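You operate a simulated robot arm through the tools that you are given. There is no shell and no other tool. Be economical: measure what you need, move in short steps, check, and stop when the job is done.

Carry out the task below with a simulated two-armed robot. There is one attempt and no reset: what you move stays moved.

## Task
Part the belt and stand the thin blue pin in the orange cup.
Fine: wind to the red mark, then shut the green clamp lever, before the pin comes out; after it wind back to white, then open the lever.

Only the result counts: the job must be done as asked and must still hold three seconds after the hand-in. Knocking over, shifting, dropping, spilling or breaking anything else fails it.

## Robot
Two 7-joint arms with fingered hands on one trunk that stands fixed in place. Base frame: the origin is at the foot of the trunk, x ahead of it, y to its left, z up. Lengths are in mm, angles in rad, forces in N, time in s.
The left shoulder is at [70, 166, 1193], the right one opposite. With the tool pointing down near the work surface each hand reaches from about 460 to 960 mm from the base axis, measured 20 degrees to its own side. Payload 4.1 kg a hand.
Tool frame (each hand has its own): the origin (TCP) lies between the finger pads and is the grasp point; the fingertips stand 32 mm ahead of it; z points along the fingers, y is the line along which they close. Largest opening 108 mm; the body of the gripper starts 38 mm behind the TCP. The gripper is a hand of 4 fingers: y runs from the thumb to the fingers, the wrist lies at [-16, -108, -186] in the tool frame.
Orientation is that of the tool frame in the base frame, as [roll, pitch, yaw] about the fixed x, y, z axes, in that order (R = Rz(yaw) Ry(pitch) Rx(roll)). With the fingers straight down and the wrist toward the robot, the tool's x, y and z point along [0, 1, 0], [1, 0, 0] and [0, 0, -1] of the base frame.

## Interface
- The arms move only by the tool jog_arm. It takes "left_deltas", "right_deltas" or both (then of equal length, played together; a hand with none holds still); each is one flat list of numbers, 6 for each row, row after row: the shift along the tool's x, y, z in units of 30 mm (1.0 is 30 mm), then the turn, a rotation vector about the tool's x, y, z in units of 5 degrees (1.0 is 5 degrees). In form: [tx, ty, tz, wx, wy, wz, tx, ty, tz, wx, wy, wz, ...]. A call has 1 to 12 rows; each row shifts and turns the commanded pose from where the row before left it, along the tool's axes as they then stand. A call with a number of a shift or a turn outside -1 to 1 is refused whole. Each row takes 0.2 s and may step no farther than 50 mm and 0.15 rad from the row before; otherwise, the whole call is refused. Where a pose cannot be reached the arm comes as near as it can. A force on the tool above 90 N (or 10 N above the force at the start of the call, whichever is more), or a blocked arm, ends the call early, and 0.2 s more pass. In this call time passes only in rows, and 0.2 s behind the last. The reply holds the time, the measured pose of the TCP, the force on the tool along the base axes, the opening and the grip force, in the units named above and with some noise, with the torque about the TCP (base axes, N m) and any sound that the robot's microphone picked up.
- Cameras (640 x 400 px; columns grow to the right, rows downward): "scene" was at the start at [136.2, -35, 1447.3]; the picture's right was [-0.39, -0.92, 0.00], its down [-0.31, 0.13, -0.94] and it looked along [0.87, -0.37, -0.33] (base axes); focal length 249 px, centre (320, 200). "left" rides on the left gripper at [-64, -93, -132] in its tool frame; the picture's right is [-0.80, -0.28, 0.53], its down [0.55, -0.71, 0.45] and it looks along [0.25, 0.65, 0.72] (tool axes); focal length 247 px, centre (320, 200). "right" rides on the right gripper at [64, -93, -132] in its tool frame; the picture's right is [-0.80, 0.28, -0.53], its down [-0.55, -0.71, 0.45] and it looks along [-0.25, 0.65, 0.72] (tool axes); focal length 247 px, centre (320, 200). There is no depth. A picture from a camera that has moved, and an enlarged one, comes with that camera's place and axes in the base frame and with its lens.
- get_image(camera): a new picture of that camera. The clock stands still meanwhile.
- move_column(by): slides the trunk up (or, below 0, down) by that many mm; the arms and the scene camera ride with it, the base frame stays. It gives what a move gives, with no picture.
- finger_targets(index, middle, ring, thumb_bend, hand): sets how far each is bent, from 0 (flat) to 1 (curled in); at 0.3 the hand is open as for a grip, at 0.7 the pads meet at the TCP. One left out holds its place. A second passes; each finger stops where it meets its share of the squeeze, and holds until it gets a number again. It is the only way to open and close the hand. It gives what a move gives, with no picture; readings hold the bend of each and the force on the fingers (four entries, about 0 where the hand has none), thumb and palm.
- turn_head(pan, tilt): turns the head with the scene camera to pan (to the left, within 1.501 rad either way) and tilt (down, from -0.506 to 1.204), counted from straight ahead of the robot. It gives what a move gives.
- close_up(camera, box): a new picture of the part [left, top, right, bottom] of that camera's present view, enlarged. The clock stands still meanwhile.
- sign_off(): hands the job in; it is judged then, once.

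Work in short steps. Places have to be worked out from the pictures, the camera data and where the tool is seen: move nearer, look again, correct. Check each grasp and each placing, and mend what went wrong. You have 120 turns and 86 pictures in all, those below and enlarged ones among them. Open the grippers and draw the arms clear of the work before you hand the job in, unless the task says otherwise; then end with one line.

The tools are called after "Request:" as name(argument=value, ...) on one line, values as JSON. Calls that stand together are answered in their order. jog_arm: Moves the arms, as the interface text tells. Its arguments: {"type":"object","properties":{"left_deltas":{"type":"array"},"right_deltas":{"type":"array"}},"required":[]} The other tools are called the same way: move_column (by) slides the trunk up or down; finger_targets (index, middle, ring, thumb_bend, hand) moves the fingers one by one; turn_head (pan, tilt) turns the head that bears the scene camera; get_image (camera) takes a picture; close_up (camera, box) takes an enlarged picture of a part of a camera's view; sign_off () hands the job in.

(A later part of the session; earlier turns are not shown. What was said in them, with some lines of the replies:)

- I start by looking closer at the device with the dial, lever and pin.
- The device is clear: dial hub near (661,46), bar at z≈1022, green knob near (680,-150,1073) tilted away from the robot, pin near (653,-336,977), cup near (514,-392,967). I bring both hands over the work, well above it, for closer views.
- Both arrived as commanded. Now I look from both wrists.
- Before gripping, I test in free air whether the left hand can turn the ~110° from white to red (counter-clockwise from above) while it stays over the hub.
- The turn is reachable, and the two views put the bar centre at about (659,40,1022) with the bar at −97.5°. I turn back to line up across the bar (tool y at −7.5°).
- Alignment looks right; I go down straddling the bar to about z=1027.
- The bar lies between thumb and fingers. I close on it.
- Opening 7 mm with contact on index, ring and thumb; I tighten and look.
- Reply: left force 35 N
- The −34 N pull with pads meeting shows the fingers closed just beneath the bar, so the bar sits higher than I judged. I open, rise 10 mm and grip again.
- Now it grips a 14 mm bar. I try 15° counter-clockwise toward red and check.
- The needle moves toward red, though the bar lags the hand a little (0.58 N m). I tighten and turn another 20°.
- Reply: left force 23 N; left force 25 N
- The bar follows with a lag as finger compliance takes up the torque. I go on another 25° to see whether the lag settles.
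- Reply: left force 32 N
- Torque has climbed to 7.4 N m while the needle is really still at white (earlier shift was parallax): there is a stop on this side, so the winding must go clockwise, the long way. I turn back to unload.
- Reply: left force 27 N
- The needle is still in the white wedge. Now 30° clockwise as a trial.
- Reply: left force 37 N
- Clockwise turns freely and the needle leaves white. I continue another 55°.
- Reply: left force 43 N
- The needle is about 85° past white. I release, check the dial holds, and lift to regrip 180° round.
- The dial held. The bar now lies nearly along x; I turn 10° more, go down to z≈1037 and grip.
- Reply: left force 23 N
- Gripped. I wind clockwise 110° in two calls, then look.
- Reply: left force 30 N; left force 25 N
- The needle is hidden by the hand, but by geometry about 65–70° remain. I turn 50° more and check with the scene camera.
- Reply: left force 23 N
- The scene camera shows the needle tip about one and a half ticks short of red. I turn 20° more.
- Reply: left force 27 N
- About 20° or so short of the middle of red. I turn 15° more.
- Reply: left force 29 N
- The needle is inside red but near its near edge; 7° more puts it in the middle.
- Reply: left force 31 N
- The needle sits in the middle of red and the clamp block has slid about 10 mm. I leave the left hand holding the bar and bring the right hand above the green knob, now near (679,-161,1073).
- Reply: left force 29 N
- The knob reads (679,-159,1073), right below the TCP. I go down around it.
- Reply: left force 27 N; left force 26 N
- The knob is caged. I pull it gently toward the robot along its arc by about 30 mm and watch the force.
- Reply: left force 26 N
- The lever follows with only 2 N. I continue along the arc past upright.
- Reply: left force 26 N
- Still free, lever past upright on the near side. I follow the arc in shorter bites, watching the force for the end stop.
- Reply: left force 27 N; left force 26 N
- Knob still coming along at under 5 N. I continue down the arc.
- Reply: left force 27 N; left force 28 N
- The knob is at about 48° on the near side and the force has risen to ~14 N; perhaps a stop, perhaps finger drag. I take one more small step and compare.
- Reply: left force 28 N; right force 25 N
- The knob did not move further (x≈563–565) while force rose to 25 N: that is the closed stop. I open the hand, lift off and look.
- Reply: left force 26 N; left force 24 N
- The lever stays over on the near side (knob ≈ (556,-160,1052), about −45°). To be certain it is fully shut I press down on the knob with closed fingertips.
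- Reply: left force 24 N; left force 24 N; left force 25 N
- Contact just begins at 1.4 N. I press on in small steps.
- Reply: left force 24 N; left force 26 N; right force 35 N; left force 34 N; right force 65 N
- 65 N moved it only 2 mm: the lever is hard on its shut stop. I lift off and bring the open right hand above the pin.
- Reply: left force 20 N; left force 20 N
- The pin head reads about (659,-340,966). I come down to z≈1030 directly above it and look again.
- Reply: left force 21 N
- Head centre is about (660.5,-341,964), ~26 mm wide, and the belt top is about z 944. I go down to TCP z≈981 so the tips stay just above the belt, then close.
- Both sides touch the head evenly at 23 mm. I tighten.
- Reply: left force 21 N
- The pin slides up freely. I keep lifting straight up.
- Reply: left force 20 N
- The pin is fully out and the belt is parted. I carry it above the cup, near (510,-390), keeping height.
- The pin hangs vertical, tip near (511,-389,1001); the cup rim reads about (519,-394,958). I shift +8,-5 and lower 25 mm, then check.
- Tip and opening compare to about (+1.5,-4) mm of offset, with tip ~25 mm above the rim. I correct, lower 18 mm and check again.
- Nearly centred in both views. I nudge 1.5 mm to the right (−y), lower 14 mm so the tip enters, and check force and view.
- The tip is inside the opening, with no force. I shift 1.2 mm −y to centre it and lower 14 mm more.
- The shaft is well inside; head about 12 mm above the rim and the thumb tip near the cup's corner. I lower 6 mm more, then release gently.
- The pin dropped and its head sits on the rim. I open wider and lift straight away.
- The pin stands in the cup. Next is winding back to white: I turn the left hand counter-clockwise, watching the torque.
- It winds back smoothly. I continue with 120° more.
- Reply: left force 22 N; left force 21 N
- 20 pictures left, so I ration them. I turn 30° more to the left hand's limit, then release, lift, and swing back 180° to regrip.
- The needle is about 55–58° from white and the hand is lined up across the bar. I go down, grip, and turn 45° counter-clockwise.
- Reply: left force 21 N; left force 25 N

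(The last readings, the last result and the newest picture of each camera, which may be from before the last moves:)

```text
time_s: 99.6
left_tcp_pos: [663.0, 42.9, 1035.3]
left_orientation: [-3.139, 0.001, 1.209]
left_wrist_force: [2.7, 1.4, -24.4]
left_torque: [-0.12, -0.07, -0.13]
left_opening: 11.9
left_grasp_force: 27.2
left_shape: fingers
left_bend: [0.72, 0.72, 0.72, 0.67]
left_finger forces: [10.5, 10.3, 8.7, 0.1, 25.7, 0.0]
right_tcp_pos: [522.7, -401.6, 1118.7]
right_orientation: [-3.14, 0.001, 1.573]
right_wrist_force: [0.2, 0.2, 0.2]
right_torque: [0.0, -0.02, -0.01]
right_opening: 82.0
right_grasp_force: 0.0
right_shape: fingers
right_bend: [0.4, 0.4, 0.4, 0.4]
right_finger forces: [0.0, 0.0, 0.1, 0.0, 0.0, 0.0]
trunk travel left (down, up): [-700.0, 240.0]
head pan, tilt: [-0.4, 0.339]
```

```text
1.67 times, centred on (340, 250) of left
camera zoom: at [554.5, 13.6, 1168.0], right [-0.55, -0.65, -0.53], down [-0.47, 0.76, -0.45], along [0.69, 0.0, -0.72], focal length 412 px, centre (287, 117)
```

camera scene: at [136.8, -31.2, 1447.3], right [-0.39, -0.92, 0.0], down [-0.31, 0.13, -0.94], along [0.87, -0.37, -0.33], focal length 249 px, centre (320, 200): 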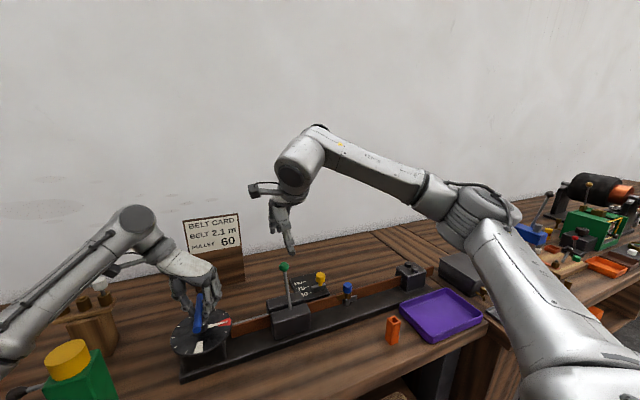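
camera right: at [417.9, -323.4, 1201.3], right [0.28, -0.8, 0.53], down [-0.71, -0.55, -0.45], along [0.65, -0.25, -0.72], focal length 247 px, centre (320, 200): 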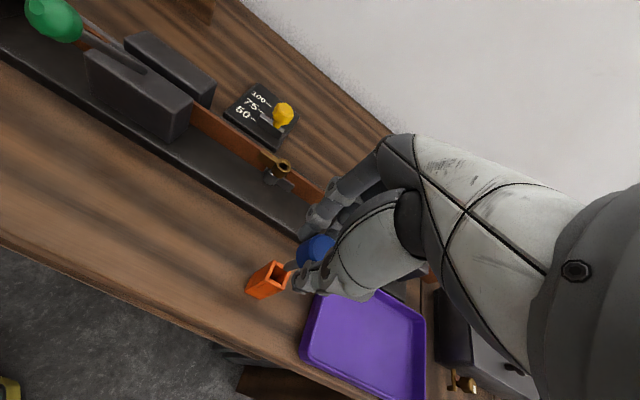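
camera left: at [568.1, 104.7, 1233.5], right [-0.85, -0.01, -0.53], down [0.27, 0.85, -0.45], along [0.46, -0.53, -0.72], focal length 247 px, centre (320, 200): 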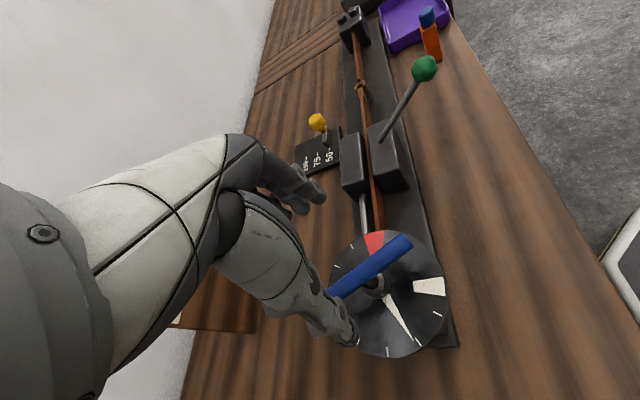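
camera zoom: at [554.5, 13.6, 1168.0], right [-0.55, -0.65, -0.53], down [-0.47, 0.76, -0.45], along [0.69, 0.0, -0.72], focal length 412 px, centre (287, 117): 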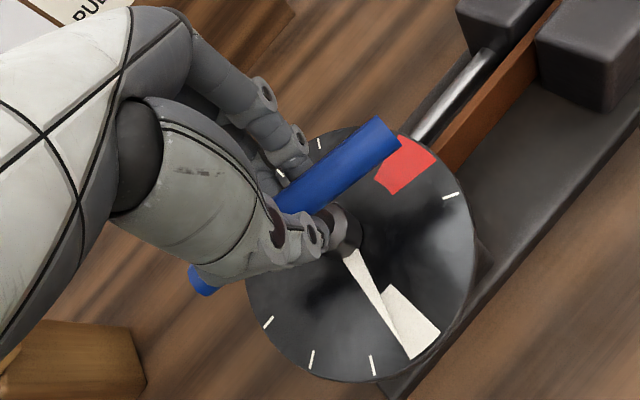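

The needle is at the near edge of white. I turn 12° more.

Request:
jog_arm(left_deltas=[0, 0, 0, 0, 0, -0.8, 0, 0, 0, 0, 0, -0.8, 0, 0, 0, 0, 0, -0.8])

Request:
close_up(camera="left", box=[220, 130, 460, 370])

Request:
close_up(camera="scene", box=[150, 270, 250, 370])

```text
time_s: 100.4
left_tcp_pos: [663.0, 42.5, 1036.3]
left_orientation: [-3.137, 0.002, 1.418]
left_wrist_force: [7.2, 5.6, -22.2]
left_torque: [-0.02, -0.19, -0.21]
left_opening: 11.8
left_grasp_force: 28.3
left_shape: fingers
left_bend: [0.72, 0.72, 0.72, 0.67]
left_finger forces: [11.2, 11.0, 9.5, 0.0, 23.7, 0.0]
right_tcp_pos: [523.5, -400.7, 1120.0]
right_orientation: [-3.137, 0.002, 1.573]
right_wrist_force: [0.2, 0.0, 0.6]
right_torque: [-0.03, 0.0, -0.03]
right_opening: 81.9
right_grasp_force: 0.2
right_shape: fingers
right_bend: [0.4, 0.4, 0.4, 0.4]
right_finger forces: [0.0, 0.0, 0.2, 0.0, 0.0, 0.0]
trunk travel left (down, up): [-700.0, 240.0]
head pan, tilt: [-0.4, 0.339]
```

```text
1.67 times, centred on (340, 250) of left
camera zoom: at [562.8, -7.9, 1167.9], right [-0.4, -0.75, -0.53], down [-0.62, 0.65, -0.45], along [0.68, 0.15, -0.72], focal length 412 px, centre (287, 117)
```

zoom: 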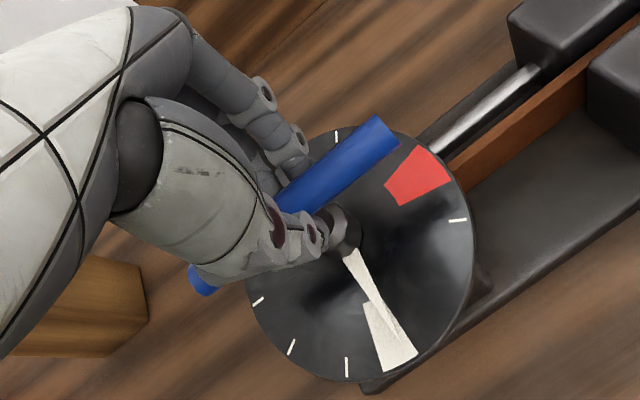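

```text
4.00 times, centred on (200, 320) of scene
camera zoom: at [141.1, -33.6, 1446.8], right [-0.39, -0.92, 0.0], down [-0.31, 0.13, -0.94], along [0.87, -0.37, -0.33], focal length 997 px, centre (800, -280)
```

zoom: 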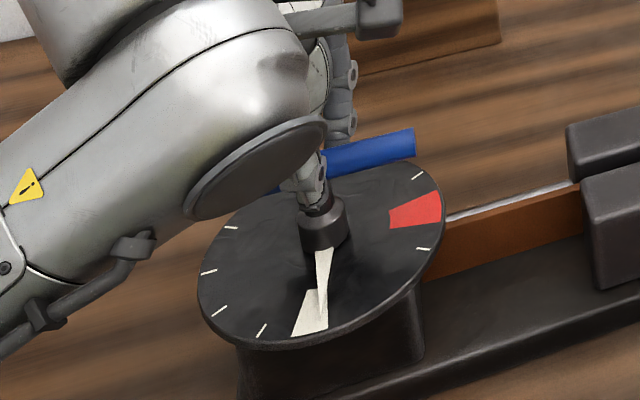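

The needle lies on the white wedge. I release, lift the left hand clear and look at the free dial.

Request:
finger_targets(hand="left", index=0.3, middle=0.3, ring=0.3, thumb_bend=0.3)

Request:
jog_arm(left_deltas=[0, 0, -0.8, 0, 0, 0, 0, 0, -1, 0, 0, 0, 0, 0, -1, 0, 0, 0, 0, 0, -1, 0, 0, 0])

Request:
close_up(camera="left", box=[320, 210, 480, 370])

Request:
close_up(camera="scene", box=[150, 280, 250, 370])

```text
time_s: 101.4
left_tcp_pos: [659.2, 41.4, 1037.4]
left_orientation: [3.141, 0.0, 1.417]
left_wrist_force: [0.3, 0.0, 0.5]
left_torque: [0.01, -0.01, -0.01]
left_opening: 108.2
left_grasp_force: 0.1
left_shape: fingers
left_bend: [0.3, 0.3, 0.3, 0.3]
left_finger forces: [0.0, 0.1, 0.0, 0.0, 0.0, 0.0]
right_tcp_pos: [519.7, -401.4, 1121.1]
right_orientation: [3.141, -0.001, 1.571]
right_wrist_force: [-0.3, -0.1, 0.0]
right_torque: [-0.01, -0.03, 0.01]
right_opening: 82.1
right_grasp_force: 0.1
right_shape: fingers
right_bend: [0.4, 0.4, 0.4, 0.4]
right_finger forces: [0.1, 0.1, 0.0, 0.1, 0.1, 0.0]
trunk travel left (down, up): [-700.0, 240.0]
head pan, tilt: [-0.4, 0.339]
```

```text
time_s: 102.4
left_tcp_pos: [660.0, 41.7, 1151.8]
left_orientation: [3.141, 0.0, 1.416]
left_wrist_force: [-0.7, 0.2, -0.3]
left_torque: [0.03, 0.02, 0.01]
left_opening: 108.2
left_grasp_force: 0.1
left_shape: fingers
left_bend: [0.3, 0.3, 0.3, 0.3]
left_finger forces: [0.1, 0.0, 0.0, 0.0, 0.0, 0.1]
right_tcp_pos: [519.6, -403.6, 1120.2]
right_orientation: [-3.141, -0.002, 1.572]
right_wrist_force: [-0.5, -0.2, 0.3]
right_torque: [-0.02, 0.01, -0.01]
right_opening: 82.2
right_grasp_force: 0.0
right_shape: fingers
right_bend: [0.4, 0.4, 0.4, 0.4]
right_finger forces: [0.0, 0.1, 0.0, 0.0, 0.0, 0.1]
trunk travel left (down, up): [-700.0, 240.0]
head pan, tilt: [-0.4, 0.339]
```

```text
2.50 times, centred on (400, 290) of left
camera zoom: at [558.8, -9.3, 1283.9], right [-0.4, -0.74, -0.53], down [-0.61, 0.65, -0.45], along [0.68, 0.15, -0.72], focal length 617 px, centre (120, -25)
```

zoom: 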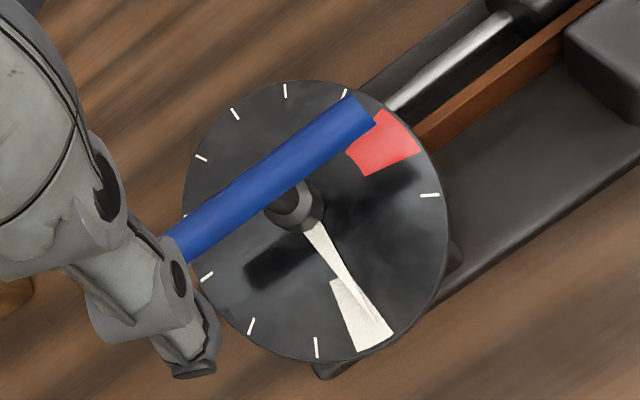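

```text
4.44 times, centred on (200, 325) of scene
camera zoom: at [135.7, -35.7, 1447.3], right [-0.39, -0.92, 0.0], down [-0.31, 0.13, -0.94], along [0.87, -0.37, -0.33], focal length 1108 px, centre (853, -356)
```

zoom: 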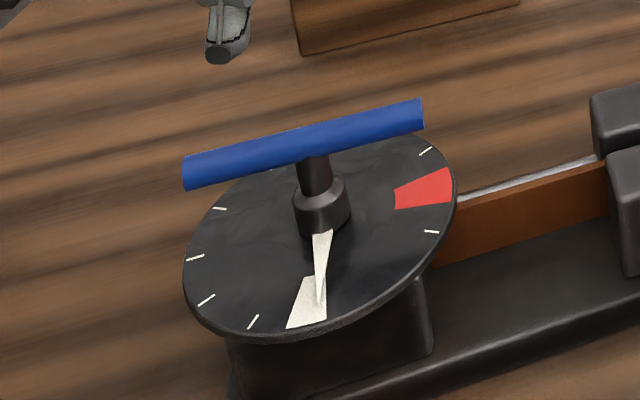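

Both free views show the needle on white but about 6° past its middle (counter-clockwise). I regrip and turn back 6° clockwise to centre it.

Request:
jog_arm(left_deltas=[0, 0, 0.95, 0, 0, -0.8, 0, 0, 0.95, 0, 0, -0.6, 0, 0, 0.95, 0, 0, 0, 0, 0, 0.95, 0, 0, 0])

Request:
finger_targets(hand="left", index=0.8, middle=0.8, ring=0.8, thumb_bend=0.8)

Request:
jog_arm(left_deltas=[0, 0, 0, 0, 0, 0.6, 0, 0, 0, 0, 0, 0.6])

Request:
close_up(camera="scene", box=[150, 280, 250, 370])

```text
time_s: 103.4
left_tcp_pos: [659.7, 41.0, 1037.0]
left_orientation: [3.141, -0.001, 1.538]
left_wrist_force: [0.4, 0.1, 0.3]
left_torque: [0.04, -0.01, 0.02]
left_opening: 108.1
left_grasp_force: 0.0
left_shape: fingers
left_bend: [0.3, 0.3, 0.3, 0.3]
left_finger forces: [0.0, 0.0, 0.0, 0.0, 0.0, 0.0]
right_tcp_pos: [519.0, -402.0, 1120.6]
right_orientation: [-3.141, 0.001, 1.571]
right_wrist_force: [-0.8, -0.1, 1.0]
right_torque: [0.0, 0.01, 0.04]
right_opening: 82.2
right_grasp_force: 0.0
right_shape: fingers
right_bend: [0.4, 0.4, 0.4, 0.4]
right_finger forces: [0.0, 0.0, 0.1, 0.0, 0.1, 0.0]
trunk travel left (down, up): [-700.0, 240.0]
head pan, tilt: [-0.4, 0.339]
```

```text
time_s: 104.4
left_tcp_pos: [662.1, 41.0, 1034.6]
left_orientation: [-3.137, 0.002, 1.536]
left_wrist_force: [6.9, -1.6, -14.1]
left_torque: [-0.14, -0.03, -0.3]
left_opening: 10.8
left_grasp_force: 23.8
left_shape: fingers
left_bend: [0.72, 0.67, 0.71, 0.68]
left_finger forces: [9.4, 10.5, 10.3, 0.0, 17.3, 0.0]
right_tcp_pos: [522.0, -403.1, 1119.4]
right_orientation: [-3.137, 0.001, 1.571]
right_wrist_force: [-0.1, 0.5, -0.3]
right_torque: [0.02, 0.0, -0.01]
right_opening: 82.0
right_grasp_force: 0.1
right_shape: fingers
right_bend: [0.4, 0.4, 0.4, 0.4]
right_finger forces: [0.1, 0.1, 0.1, 0.0, 0.1, 0.0]
trunk travel left (down, up): [-700.0, 240.0]
head pan, tilt: [-0.4, 0.339]
```

```text
time_s: 105.0
left_tcp_pos: [661.7, 41.4, 1036.0]
left_orientation: [-3.137, 0.001, 1.432]
left_wrist_force: [1.5, -2.7, -19.1]
left_torque: [-0.2, 0.06, 0.01]
left_opening: 11.5
left_grasp_force: 22.9
left_shape: fingers
left_bend: [0.72, 0.67, 0.71, 0.68]
left_finger forces: [11.2, 9.2, 6.5, 0.1, 19.5, 0.1]
right_tcp_pos: [521.8, -402.9, 1119.6]
right_orientation: [-3.137, -0.001, 1.571]
right_wrist_force: [0.9, -0.1, 0.3]
right_torque: [-0.04, 0.01, 0.0]
right_opening: 81.8
right_grasp_force: 0.2
right_shape: fingers
right_bend: [0.4, 0.4, 0.4, 0.4]
right_finger forces: [0.0, 0.0, 0.1, 0.0, 0.0, 0.0]
trunk travel left (down, up): [-700.0, 240.0]
head pan, tilt: [-0.4, 0.339]
```

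```text
4.44 times, centred on (200, 325) of scene
camera zoom: at [139.4, -35.3, 1446.8], right [-0.39, -0.92, 0.0], down [-0.31, 0.13, -0.94], along [0.87, -0.37, -0.33], focal length 1108 px, centre (853, -356)
```

zoom: 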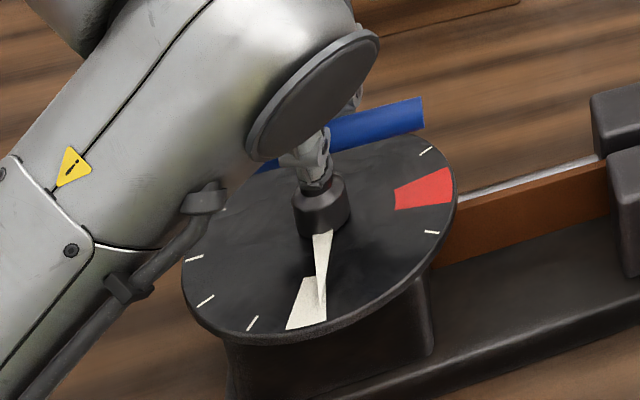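

The needle hasn't moved yet (grip slack taken up, torque ≈0). I turn 8° more clockwise.

Request:
jog_arm(left_deltas=[0, 0, 0, 0, 0, 0.8, 0, 0, 0, 0, 0, 0.8])

Request:
close_up(camera="scene", box=[150, 280, 250, 370])

```text
time_s: 105.6
left_tcp_pos: [662.2, 40.4, 1035.4]
left_orientation: [-3.138, 0.0, 1.292]
left_wrist_force: [-2.6, -4.6, -22.6]
left_torque: [-0.19, 0.18, 0.15]
left_opening: 12.8
left_grasp_force: 25.7
left_shape: fingers
left_bend: [0.72, 0.71, 0.72, 0.68]
left_finger forces: [12.5, 9.1, 5.6, 0.0, 23.9, 0.0]
right_tcp_pos: [521.4, -402.9, 1119.0]
right_orientation: [-3.141, -0.001, 1.571]
right_wrist_force: [0.3, -0.4, -1.0]
right_torque: [0.03, 0.03, -0.02]
right_opening: 82.1
right_grasp_force: 0.1
right_shape: fingers
right_bend: [0.4, 0.4, 0.4, 0.4]
right_finger forces: [0.0, 0.0, 0.1, 0.1, 0.1, 0.0]
trunk travel left (down, up): [-700.0, 240.0]
head pan, tilt: [-0.4, 0.339]
```

```text
4.44 times, centred on (200, 325) of scene
camera zoom: at [139.1, -35.5, 1446.9], right [-0.39, -0.92, 0.0], down [-0.31, 0.13, -0.94], along [0.87, -0.37, -0.33], focal length 1108 px, centre (853, -356)
```

zoom: 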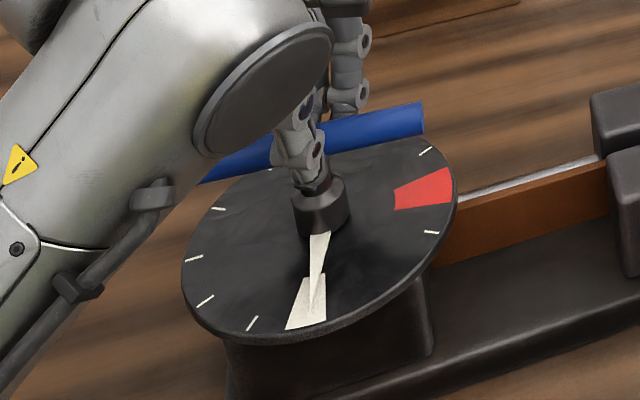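

The needle is centred on white. I release and lift the left hand, and bring the right hand above the lever knob near (556,-155).

Request:
finger_targets(hand="left", index=0.3, middle=0.3, ring=0.3, thumb_bend=0.3)

Request:
jog_arm(left_deltas=[0, 0, -0.8, 0, 0, 0, 0, 0, -1, 0, 0, 0, 0, 0, -1, 0, 0, 0, 0, 0, -1, 0, 0, 0, 0, 0, -1, 0, 0, 0, 0, 0, -1, 0, 0, 0, 0.6, 0, 0, 0, 0, 0, 0.6, 0, 0, 0, 0, 0, 0.6, 0, 0, 0, 0, 0], right_deltas=[0.915, 0.133, 0, 0, 0, 0, 0.915, 0.133, 0, 0, 0, 0, 0.915, 0.133, 0, 0, 0, 0, 0.915, 0.133, 0, 0, 0, 0, 0.915, 0.133, 0, 0, 0, 0, 0.915, 0.133, 0, 0, 0, 0, 0.915, 0.133, 0, 0, 0, 0, 0.915, 0.133, 0, 0, 0, 0, 0.915, 0.133, 0, 0, 0, 0])

Request:
get_image(camera="right")

```text
time_s: 106.6
left_tcp_pos: [659.8, 41.1, 1037.4]
left_orientation: [3.14, 0.001, 1.293]
left_wrist_force: [-0.2, -0.4, 0.0]
left_torque: [-0.02, -0.03, 0.0]
left_opening: 108.3
left_grasp_force: 0.0
left_shape: fingers
left_bend: [0.3, 0.3, 0.3, 0.3]
left_finger forces: [0.0, 0.1, 0.1, 0.0, 0.0, 0.1]
right_tcp_pos: [520.5, -402.7, 1121.2]
right_orientation: [-3.141, 0.0, 1.571]
right_wrist_force: [0.2, 0.2, 1.0]
right_torque: [-0.01, 0.01, 0.0]
right_opening: 81.9
right_grasp_force: 0.2
right_shape: fingers
right_bend: [0.4, 0.4, 0.4, 0.4]
right_finger forces: [0.0, 0.0, 0.1, 0.0, 0.0, 0.0]
trunk travel left (down, up): [-700.0, 240.0]
head pan, tilt: [-0.4, 0.339]
```

```text
time_s: 108.6
left_tcp_pos: [675.1, 94.7, 1210.9]
left_orientation: [-3.142, 0.001, 1.294]
left_wrist_force: [0.9, 0.2, -0.3]
left_torque: [-0.01, 0.01, 0.02]
left_opening: 108.0
left_grasp_force: 0.0
left_shape: fingers
left_bend: [0.3, 0.3, 0.3, 0.3]
left_finger forces: [0.0, 0.0, 0.0, 0.0, 0.0, 0.1]
right_tcp_pos: [556.0, -152.7, 1122.2]
right_orientation: [-3.141, 0.002, 1.571]
right_wrist_force: [-0.1, 0.7, -0.4]
right_torque: [-0.01, 0.0, -0.01]
right_opening: 82.2
right_grasp_force: 0.0
right_shape: fingers
right_bend: [0.4, 0.4, 0.4, 0.4]
right_finger forces: [0.1, 0.0, 0.1, 0.1, 0.1, 0.0]
trunk travel left (down, up): [-700.0, 240.0]
head pan, tilt: [-0.4, 0.339]
```

```text
11 pictures are left
camera right: at [465.1, -87.0, 1253.2], right [0.28, -0.8, 0.53], down [-0.71, -0.55, -0.45], along [0.65, -0.25, -0.72], focal length 247 px, centre (320, 200)
```

right: 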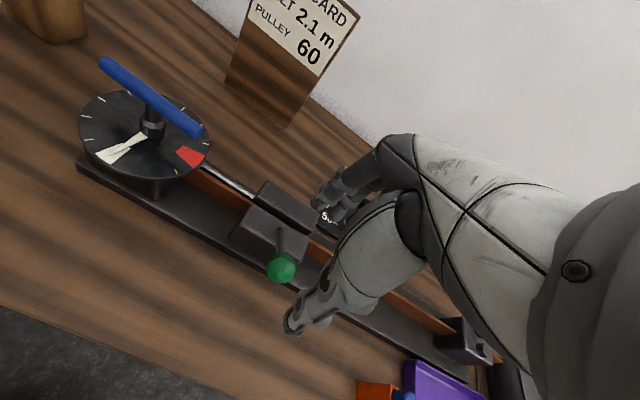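

The knob is near (554,-148,1052). I open fully, offset so the thumb comes down on the robot side of the knob, then look.

Request:
finger_targets(hand="right", index=0.3, middle=0.3, ring=0.3, thumb_bend=0.3)

Request:
jog_arm(right_deltas=[0.08, 0.5, 0, 0, 0, 0, 0.07, 0.45, 0, 0, 0, 0, 0, 0, 0.7, 0, 0, 0, 0, 0, 0.7, 0, 0, 0, 0, 0, 0.6, 0, 0, 0])

Request:
get_image(camera="right")

```text
time_s: 109.6
left_tcp_pos: [674.6, 93.0, 1211.6]
left_orientation: [3.141, 0.002, 1.293]
left_wrist_force: [-0.1, -0.9, -0.1]
left_torque: [-0.01, -0.03, 0.01]
left_opening: 108.4
left_grasp_force: 0.0
left_shape: fingers
left_bend: [0.3, 0.3, 0.3, 0.3]
left_finger forces: [0.0, 0.0, 0.0, 0.1, 0.0, 0.0]
right_tcp_pos: [557.7, -153.8, 1120.9]
right_orientation: [3.141, 0.0, 1.571]
right_wrist_force: [-0.1, -0.3, -0.5]
right_torque: [-0.01, -0.04, -0.01]
right_opening: 108.3
right_grasp_force: 0.1
right_shape: fingers
right_bend: [0.3, 0.3, 0.3, 0.3]
right_finger forces: [0.0, 0.1, 0.0, 0.0, 0.1, 0.1]
trunk travel left (down, up): [-700.0, 240.0]
head pan, tilt: [-0.4, 0.339]
```

```text
time_s: 110.8
left_tcp_pos: [674.9, 93.0, 1211.5]
left_orientation: [-3.141, -0.002, 1.294]
left_wrist_force: [0.9, 0.1, 0.0]
left_torque: [0.02, 0.02, 0.01]
left_opening: 108.4
left_grasp_force: 0.0
left_shape: fingers
left_bend: [0.3, 0.3, 0.3, 0.3]
left_finger forces: [0.0, 0.1, 0.0, 0.0, 0.0, 0.0]
right_tcp_pos: [584.5, -149.4, 1060.4]
right_orientation: [-3.141, -0.001, 1.573]
right_wrist_force: [0.2, 0.1, 0.7]
right_torque: [-0.06, 0.0, -0.04]
right_opening: 108.5
right_grasp_force: 0.1
right_shape: fingers
right_bend: [0.3, 0.3, 0.3, 0.3]
right_finger forces: [0.0, 0.1, 0.0, 0.0, 0.1, 0.0]
trunk travel left (down, up): [-700.0, 240.0]
head pan, tilt: [-0.4, 0.339]
```

```text
10 pictures are left
camera right: at [492.7, -84.6, 1192.0], right [0.28, -0.8, 0.53], down [-0.7, -0.55, -0.45], along [0.65, -0.25, -0.72], focal length 247 px, centre (320, 200)
```

right: 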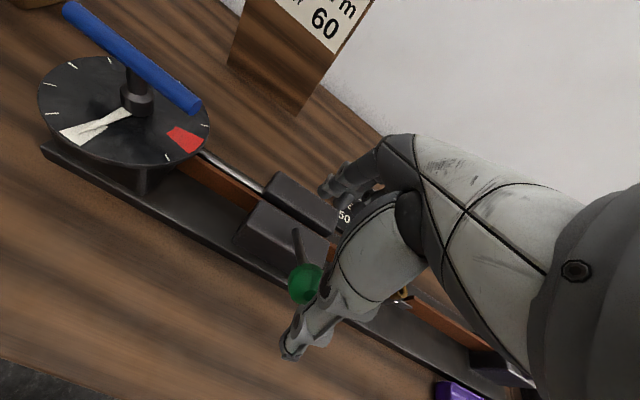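

The thumb is just on the near side of the knob. I shift 4 mm left and push the knob away along its arc.

Request:
jog_arm(right_deltas=[0.12, 0.35, 0, 0, 0, 0, 0, 0.25, -0.15, 0, 0, 0, 0, 0.27, -0.18, 0, 0, 0, 0, 0.3, -0.15, 0, 0, 0, 0, 0.3, -0.12, 0, 0, 0])

Request:
get_image(camera="right")

```text
time_s: 112.0
left_tcp_pos: [673.1, 92.8, 1212.8]
left_orientation: [3.14, 0.0, 1.294]
left_wrist_force: [0.6, 0.6, 0.9]
left_torque: [-0.02, 0.0, 0.02]
left_opening: 108.2
left_grasp_force: 0.0
left_shape: fingers
left_bend: [0.3, 0.3, 0.3, 0.3]
left_finger forces: [0.0, 0.0, 0.0, 0.0, 0.0, 0.1]
right_tcp_pos: [626.4, -146.6, 1081.2]
right_orientation: [3.14, 0.0, 1.574]
right_wrist_force: [-5.5, -0.6, 6.4]
right_torque: [-0.03, 0.42, 0.0]
right_opening: 117.5
right_grasp_force: 3.8
right_shape: fingers
right_bend: [0.3, 0.3, 0.3, 0.22]
right_finger forces: [0.1, 0.0, 0.0, 0.0, 7.6, 0.0]
trunk travel left (down, up): [-700.0, 240.0]
head pan, tilt: [-0.4, 0.339]
```

```text
9 pictures are left
camera right: at [535.3, -80.5, 1212.1], right [0.28, -0.8, 0.53], down [-0.7, -0.55, -0.45], along [0.65, -0.25, -0.72], focal length 247 px, centre (320, 200)
```

right: 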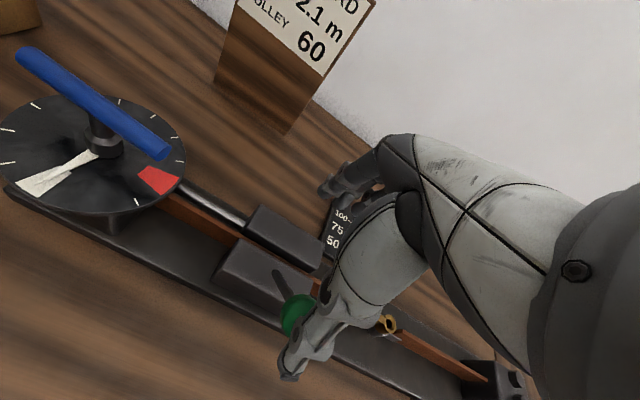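

The lever is moving (now about −32°), thumb pressing 7.6 N. I curl the thumb to push it further, then carry on.

Request:
finger_targets(hand="right", thumb_bend=0.5)

Request:
jog_arm(right_deltas=[0, 0.35, -0.05, 0, 0, 0, 0, 0.35, 0, 0, 0, 0, 0, 0.35, 0, 0, 0, 0])

Request:
get_image(camera="right")

```text
time_s: 113.0
left_tcp_pos: [670.4, 92.6, 1213.8]
left_orientation: [3.139, -0.001, 1.293]
left_wrist_force: [0.0, -0.3, 0.9]
left_torque: [0.01, 0.02, -0.01]
left_opening: 108.0
left_grasp_force: 0.0
left_shape: fingers
left_bend: [0.3, 0.3, 0.3, 0.3]
left_finger forces: [0.0, 0.0, 0.1, 0.1, 0.1, 0.0]
right_tcp_pos: [625.5, -146.4, 1082.0]
right_orientation: [3.138, -0.003, 1.573]
right_wrist_force: [-14.0, -3.8, 21.4]
right_torque: [-0.18, 1.27, 0.19]
right_opening: 108.2
right_grasp_force: 10.4
right_shape: fingers
right_bend: [0.3, 0.3, 0.3, 0.36]
right_finger forces: [0.1, 0.1, 0.0, 0.0, 20.4, 0.1]
trunk travel left (down, up): [-700.0, 240.0]
head pan, tilt: [-0.4, 0.339]
```

```text
time_s: 113.8
left_tcp_pos: [678.3, 94.2, 1208.9]
left_orientation: [-3.138, 0.003, 1.292]
left_wrist_force: [0.7, 0.3, 0.2]
left_torque: [0.0, 0.02, 0.02]
left_opening: 108.3
left_grasp_force: 0.0
left_shape: fingers
left_bend: [0.3, 0.3, 0.3, 0.3]
left_finger forces: [0.1, 0.0, 0.0, 0.0, 0.0, 0.0]
right_tcp_pos: [663.1, -145.7, 1075.5]
right_orientation: [-3.137, 0.002, 1.571]
right_wrist_force: [-0.7, -0.3, 1.2]
right_torque: [0.03, 0.03, 0.02]
right_opening: 84.7
right_grasp_force: 0.9
right_shape: fingers
right_bend: [0.3, 0.3, 0.3, 0.48]
right_finger forces: [0.1, 0.1, 0.0, 0.0, 1.5, 0.1]
trunk travel left (down, up): [-700.0, 240.0]
head pan, tilt: [-0.4, 0.339]
```

```text
8 pictures are left
camera right: at [572.6, -80.4, 1208.8], right [0.29, -0.8, 0.53], down [-0.71, -0.55, -0.44], along [0.65, -0.25, -0.72], focal length 247 px, centre (320, 200)
```

right: 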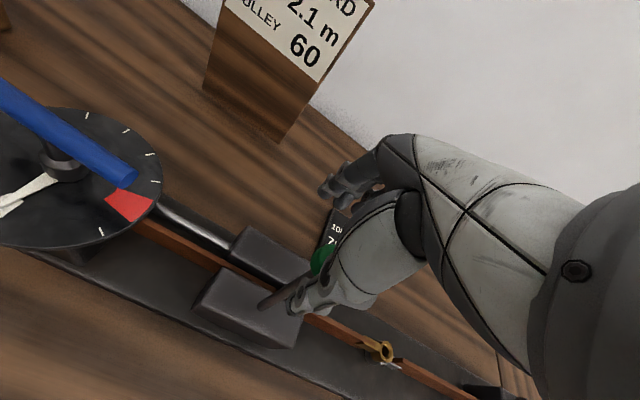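

The lever is now past upright. I push on about 30 mm toward the open stop, watching for a force rise.

Request:
jog_arm(right_deltas=[0, 0.3, 0.05, 0, 0, 0, 0, 0.3, 0.08, 0, 0, 0])

Request:
jog_arm(right_deltas=[0, 0.25, 0.08, 0, 0, 0])

Request:
jog_arm(right_deltas=[0, 0.2, 0.05, 0, 0, 0])

```text
time_s: 114.4
left_tcp_pos: [674.9, 93.3, 1211.2]
left_orientation: [-3.14, 0.0, 1.293]
left_wrist_force: [0.7, -0.4, -0.1]
left_torque: [0.04, 0.01, -0.01]
left_opening: 108.1
left_grasp_force: 0.1
left_shape: fingers
left_bend: [0.3, 0.3, 0.3, 0.3]
left_finger forces: [0.1, 0.1, 0.0, 0.1, 0.1, 0.0]
right_tcp_pos: [678.5, -146.0, 1076.9]
right_orientation: [-3.14, -0.001, 1.571]
right_wrist_force: [-1.9, 1.1, 0.1]
right_torque: [-0.02, 0.02, -0.01]
right_opening: 84.0
right_grasp_force: 0.8
right_shape: fingers
right_bend: [0.3, 0.3, 0.3, 0.49]
right_finger forces: [0.0, 0.0, 0.0, 0.0, 1.3, 0.0]
trunk travel left (down, up): [-700.0, 240.0]
head pan, tilt: [-0.4, 0.339]
```

```text
time_s: 114.8
left_tcp_pos: [675.2, 93.0, 1211.0]
left_orientation: [-3.141, 0.001, 1.294]
left_wrist_force: [-0.2, -0.2, 0.4]
left_torque: [-0.01, 0.02, 0.03]
left_opening: 108.1
left_grasp_force: 0.1
left_shape: fingers
left_bend: [0.3, 0.3, 0.3, 0.3]
left_finger forces: [0.1, 0.1, 0.0, 0.1, 0.1, 0.0]
right_tcp_pos: [685.9, -146.0, 1075.0]
right_orientation: [-3.141, -0.001, 1.573]
right_wrist_force: [-2.6, -0.4, 1.7]
right_torque: [-0.01, 0.09, 0.0]
right_opening: 85.0
right_grasp_force: 1.2
right_shape: fingers
right_bend: [0.3, 0.3, 0.3, 0.48]
right_finger forces: [0.1, 0.0, 0.0, 0.0, 2.5, 0.0]
trunk travel left (down, up): [-700.0, 240.0]
head pan, tilt: [-0.4, 0.339]
```

```text
time_s: 115.2
left_tcp_pos: [674.2, 93.2, 1211.6]
left_orientation: [3.141, 0.002, 1.293]
left_wrist_force: [0.2, -0.1, 0.4]
left_torque: [0.03, -0.02, -0.03]
left_opening: 108.2
left_grasp_force: 0.0
left_shape: fingers
left_bend: [0.3, 0.3, 0.3, 0.3]
left_finger forces: [0.0, 0.2, 0.0, 0.1, 0.1, 0.1]
right_tcp_pos: [691.6, -145.6, 1072.4]
right_orientation: [-3.141, 0.0, 1.57]
right_wrist_force: [-2.2, 0.4, 2.3]
right_torque: [0.0, 0.11, -0.04]
right_opening: 85.5
right_grasp_force: 1.2
right_shape: fingers
right_bend: [0.3, 0.3, 0.3, 0.48]
right_finger forces: [0.0, 0.0, 0.0, 0.0, 3.3, 0.1]
trunk travel left (down, up): [-700.0, 240.0]
head pan, tilt: [-0.4, 0.339]
```

Force is still low (3 N), no stop yet. I continue in 7 mm steps.

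Request:
jog_arm(right_deltas=[0, 0.25, 0.08, 0, 0, 0])

Request:
jog_arm(right_deltas=[0, 0.25, 0.1, 0, 0, 0])

Request:
jog_arm(right_deltas=[0, 0.15, 0.05, 0, 0, 0])

Request:
get_image(camera="right")

```text
time_s: 115.6
left_tcp_pos: [674.3, 92.8, 1212.1]
left_orientation: [3.141, 0.003, 1.292]
left_wrist_force: [0.4, 0.0, 0.9]
left_torque: [-0.04, 0.01, 0.0]
left_opening: 108.4
left_grasp_force: 0.1
left_shape: fingers
left_bend: [0.3, 0.3, 0.3, 0.3]
left_finger forces: [0.0, 0.0, 0.1, 0.1, 0.1, 0.0]
right_tcp_pos: [698.3, -144.9, 1070.7]
right_orientation: [3.141, -0.001, 1.573]
right_wrist_force: [-4.3, 1.1, 2.9]
right_torque: [-0.01, 0.26, -0.04]
right_opening: 89.0
right_grasp_force: 2.4
right_shape: fingers
right_bend: [0.3, 0.3, 0.3, 0.46]
right_finger forces: [0.0, 0.0, 0.0, 0.0, 5.8, 0.0]
trunk travel left (down, up): [-700.0, 240.0]
head pan, tilt: [-0.4, 0.339]
```

```text
time_s: 116.0
left_tcp_pos: [671.9, 94.3, 1212.5]
left_orientation: [3.139, -0.002, 1.292]
left_wrist_force: [-0.6, 0.2, 0.0]
left_torque: [-0.01, 0.0, 0.04]
left_opening: 108.1
left_grasp_force: 0.1
left_shape: fingers
left_bend: [0.3, 0.3, 0.3, 0.3]
left_finger forces: [0.0, 0.1, 0.0, 0.0, 0.0, 0.0]
right_tcp_pos: [704.3, -145.5, 1069.7]
right_orientation: [3.138, 0.0, 1.571]
right_wrist_force: [-10.4, 1.4, 9.0]
right_torque: [-0.02, 0.44, -0.09]
right_opening: 94.2
right_grasp_force: 6.1
right_shape: fingers
right_bend: [0.3, 0.3, 0.3, 0.44]
right_finger forces: [0.0, 0.0, 0.0, 0.0, 12.2, 0.0]
trunk travel left (down, up): [-700.0, 240.0]
head pan, tilt: [-0.4, 0.339]
```

```text
time_s: 116.4
left_tcp_pos: [670.9, 94.3, 1215.0]
left_orientation: [3.139, -0.001, 1.293]
left_wrist_force: [-0.3, 0.4, -0.6]
left_torque: [-0.04, -0.02, -0.02]
left_opening: 108.0
left_grasp_force: 0.2
left_shape: fingers
left_bend: [0.3, 0.3, 0.3, 0.3]
left_finger forces: [0.0, 0.0, 0.0, 0.1, 0.0, 0.0]
right_tcp_pos: [706.4, -144.1, 1068.7]
right_orientation: [3.136, 0.001, 1.572]
right_wrist_force: [-13.4, 2.5, 11.4]
right_torque: [-0.01, 0.51, -0.16]
right_opening: 98.0
right_grasp_force: 8.3
right_shape: fingers
right_bend: [0.3, 0.3, 0.3, 0.42]
right_finger forces: [0.1, 0.1, 0.0, 0.1, 16.7, 0.0]
trunk travel left (down, up): [-700.0, 240.0]
head pan, tilt: [-0.4, 0.339]
```

```text
7 pictures are left
camera right: at [614.9, -79.3, 1200.7], right [0.28, -0.8, 0.53], down [-0.7, -0.55, -0.45], along [0.65, -0.25, -0.72], focal length 247 px, centre (320, 200)
```

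right: 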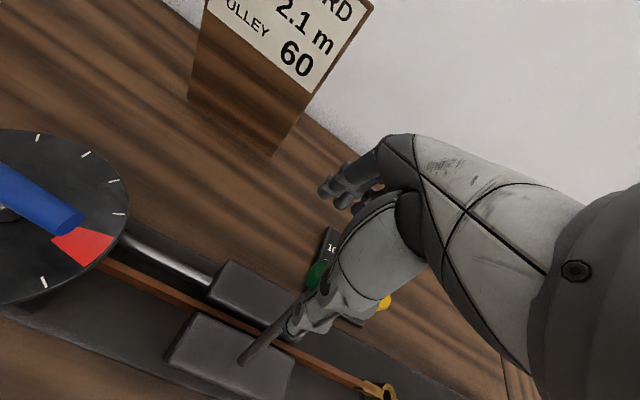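

Force climbs to 17 N with the thumb yielding: that is the open stop. I back off, open the thumb and lift clear.

Request:
finger_targets(hand="right", thumb_bend=0.3)

Request:
jog_arm(right_deltas=[0, -0.3, -0.3, 0, 0, 0, 0, 0, -0.9, 0, 0, 0, 0, 0, -1, 0, 0, 0, 0, 0, -1, 0, 0, 0, 0, 0, -1, 0, 0, 0])

Request:
get_image(camera="scene")

Request:
get_image(camera="right")

```text
time_s: 117.4
left_tcp_pos: [675.4, 93.7, 1211.2]
left_orientation: [3.14, 0.0, 1.293]
left_wrist_force: [0.0, 0.6, 0.0]
left_torque: [-0.01, -0.01, 0.0]
left_opening: 108.1
left_grasp_force: 0.2
left_shape: fingers
left_bend: [0.3, 0.3, 0.3, 0.3]
left_finger forces: [0.0, 0.0, 0.0, 0.0, 0.0, 0.1]
right_tcp_pos: [711.6, -146.2, 1066.4]
right_orientation: [3.14, 0.0, 1.568]
right_wrist_force: [-1.2, -0.3, 0.7]
right_torque: [0.0, -0.04, 0.0]
right_opening: 109.7
right_grasp_force: 0.7
right_shape: fingers
right_bend: [0.3, 0.3, 0.3, 0.29]
right_finger forces: [0.0, 0.1, 0.0, 0.1, 1.0, 0.0]
trunk travel left (down, up): [-700.0, 240.0]
head pan, tilt: [-0.4, 0.339]
```

```text
time_s: 118.6
left_tcp_pos: [674.4, 93.8, 1210.9]
left_orientation: [3.141, -0.001, 1.293]
left_wrist_force: [0.2, -0.1, -0.1]
left_torque: [0.01, -0.01, -0.01]
left_opening: 108.1
left_grasp_force: 0.0
left_shape: fingers
left_bend: [0.3, 0.3, 0.3, 0.3]
left_finger forces: [0.0, 0.0, 0.0, 0.0, 0.1, 0.0]
right_tcp_pos: [702.1, -144.7, 1192.2]
right_orientation: [3.141, 0.0, 1.573]
right_wrist_force: [0.4, -0.1, 0.3]
right_torque: [0.0, 0.01, 0.02]
right_opening: 108.8
right_grasp_force: 0.0
right_shape: fingers
right_bend: [0.3, 0.3, 0.3, 0.3]
right_finger forces: [0.0, 0.0, 0.0, 0.1, 0.0, 0.0]
trunk travel left (down, up): [-700.0, 240.0]
head pan, tilt: [-0.4, 0.339]
```

```text
6 pictures are left
camera scene: at [135.6, -34.3, 1447.3], right [-0.39, -0.92, 0.0], down [-0.31, 0.13, -0.94], along [0.87, -0.37, -0.33], focal length 249 px, centre (320, 200)
```

scene: 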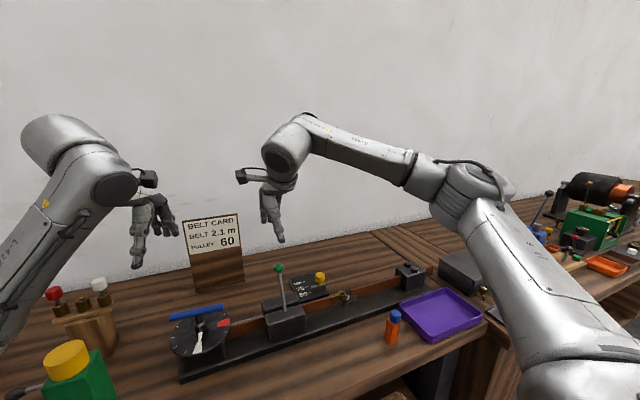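

```text
5 pictures are left
camera right: at [610.6, -79.2, 1324.2], right [0.28, -0.8, 0.53], down [-0.71, -0.55, -0.45], along [0.65, -0.25, -0.72], focal length 247 px, centre (320, 200)
```

right: 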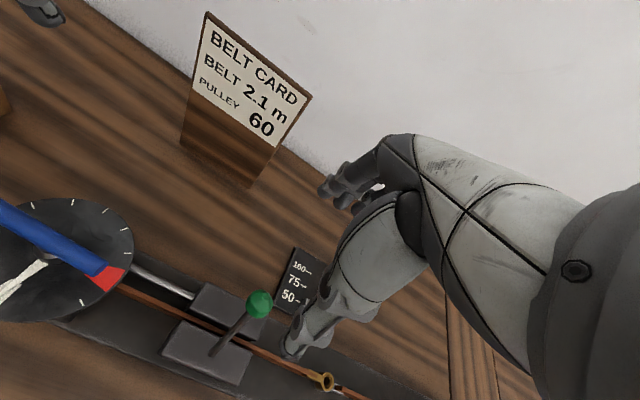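

The lever is back at its open place. I check the belt joint, pin and dial closely before retreating.

Request:
close_up(camera="scene", box=[260, 250, 420, 350])

Request:
close_up(camera="scene", box=[150, 280, 250, 370])

```text
4.00 times, centred on (340, 300) of scene
camera zoom: at [135.6, -34.3, 1447.3], right [-0.39, -0.92, 0.0], down [-0.31, 0.13, -0.94], along [0.87, -0.37, -0.33], focal length 997 px, centre (240, -200)
```

zoom: 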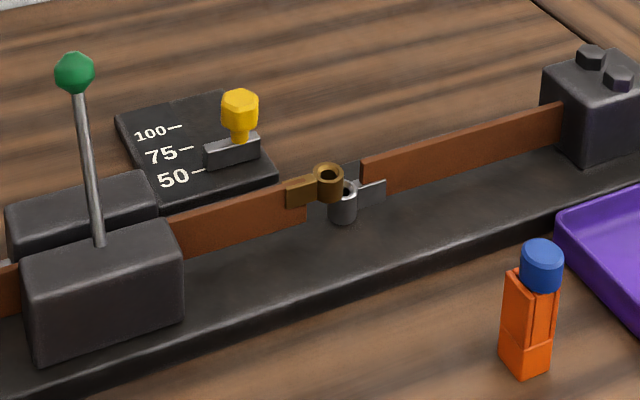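

```text
4.44 times, centred on (200, 325) of scene
camera zoom: at [135.6, -34.3, 1447.3], right [-0.39, -0.92, 0.0], down [-0.31, 0.13, -0.94], along [0.87, -0.37, -0.33], focal length 1108 px, centre (853, -356)
```

zoom: 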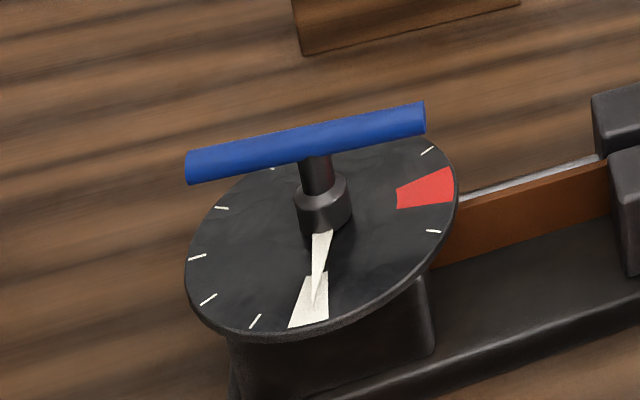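

Belt parted, needle on white, lever open, pin standing in the cup. I draw both arms up and back, clear of the work.

Request:
jog_arm(left_deltas=[0, 0, -1, 0, 0, 0, 0, 0, -1, 0, 0, 0, 0, 0, -1, 0, 0, 0, 0.3, -0.7, -0.3, 0, 0, 0, 0.3, -0.7, -0.3, 0, 0, 0, 0.3, -0.7, 0, 0, 0, 0], right_deltas=[0, 0, -1, 0, 0, 0, 0, 0, -1, 0, 0, 0, 0, 0, -1, 0, 0, 0, -0.5, -0.8, 0, 0, 0, 0, -0.5, -0.8, 0, 0, 0, 0, -0.5, -0.8, 0, 0, 0, 0])

Request:
get_image(camera="scene")

```text
time_s: 120.0
left_tcp_pos: [619.6, 137.4, 1320.1]
left_orientation: [-3.141, 0.0, 1.293]
left_wrist_force: [0.4, 0.2, 0.2]
left_torque: [-0.01, 0.01, 0.0]
left_opening: 108.3
left_grasp_force: 0.1
left_shape: fingers
left_bend: [0.3, 0.3, 0.3, 0.3]
left_finger forces: [0.0, 0.1, 0.0, 0.0, 0.1, 0.0]
right_tcp_pos: [629.6, -191.1, 1280.9]
right_orientation: [-3.141, -0.002, 1.573]
right_wrist_force: [0.1, 0.1, 1.1]
right_torque: [0.0, -0.02, 0.0]
right_opening: 108.6
right_grasp_force: 0.1
right_shape: fingers
right_bend: [0.3, 0.3, 0.3, 0.3]
right_finger forces: [0.1, 0.1, 0.0, 0.1, 0.0, 0.1]
trunk travel left (down, up): [-700.0, 240.0]
head pan, tilt: [-0.4, 0.339]
```

```text
2 pictures are left
camera scene: at [134.8, -35.0, 1447.5], right [-0.39, -0.92, 0.0], down [-0.3, 0.13, -0.94], along [0.87, -0.37, -0.33], focal length 249 px, centre (320, 200)
```

scene: 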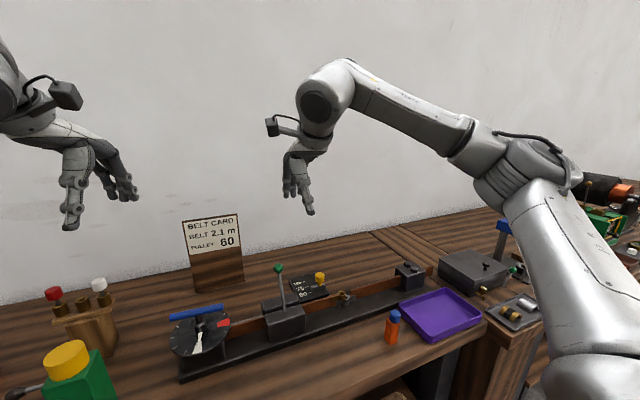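

Everything is in its final state and both arms are clear with open hands; I hand in.

Request:
sign_off()

```text
The job is handed in.
```

The belt is parted and the blue pin stands in the orange cup. I wound to red and shut the green lever before pulling the pin, then wound back to white and opened the lever; both arms are clear with the hands open.
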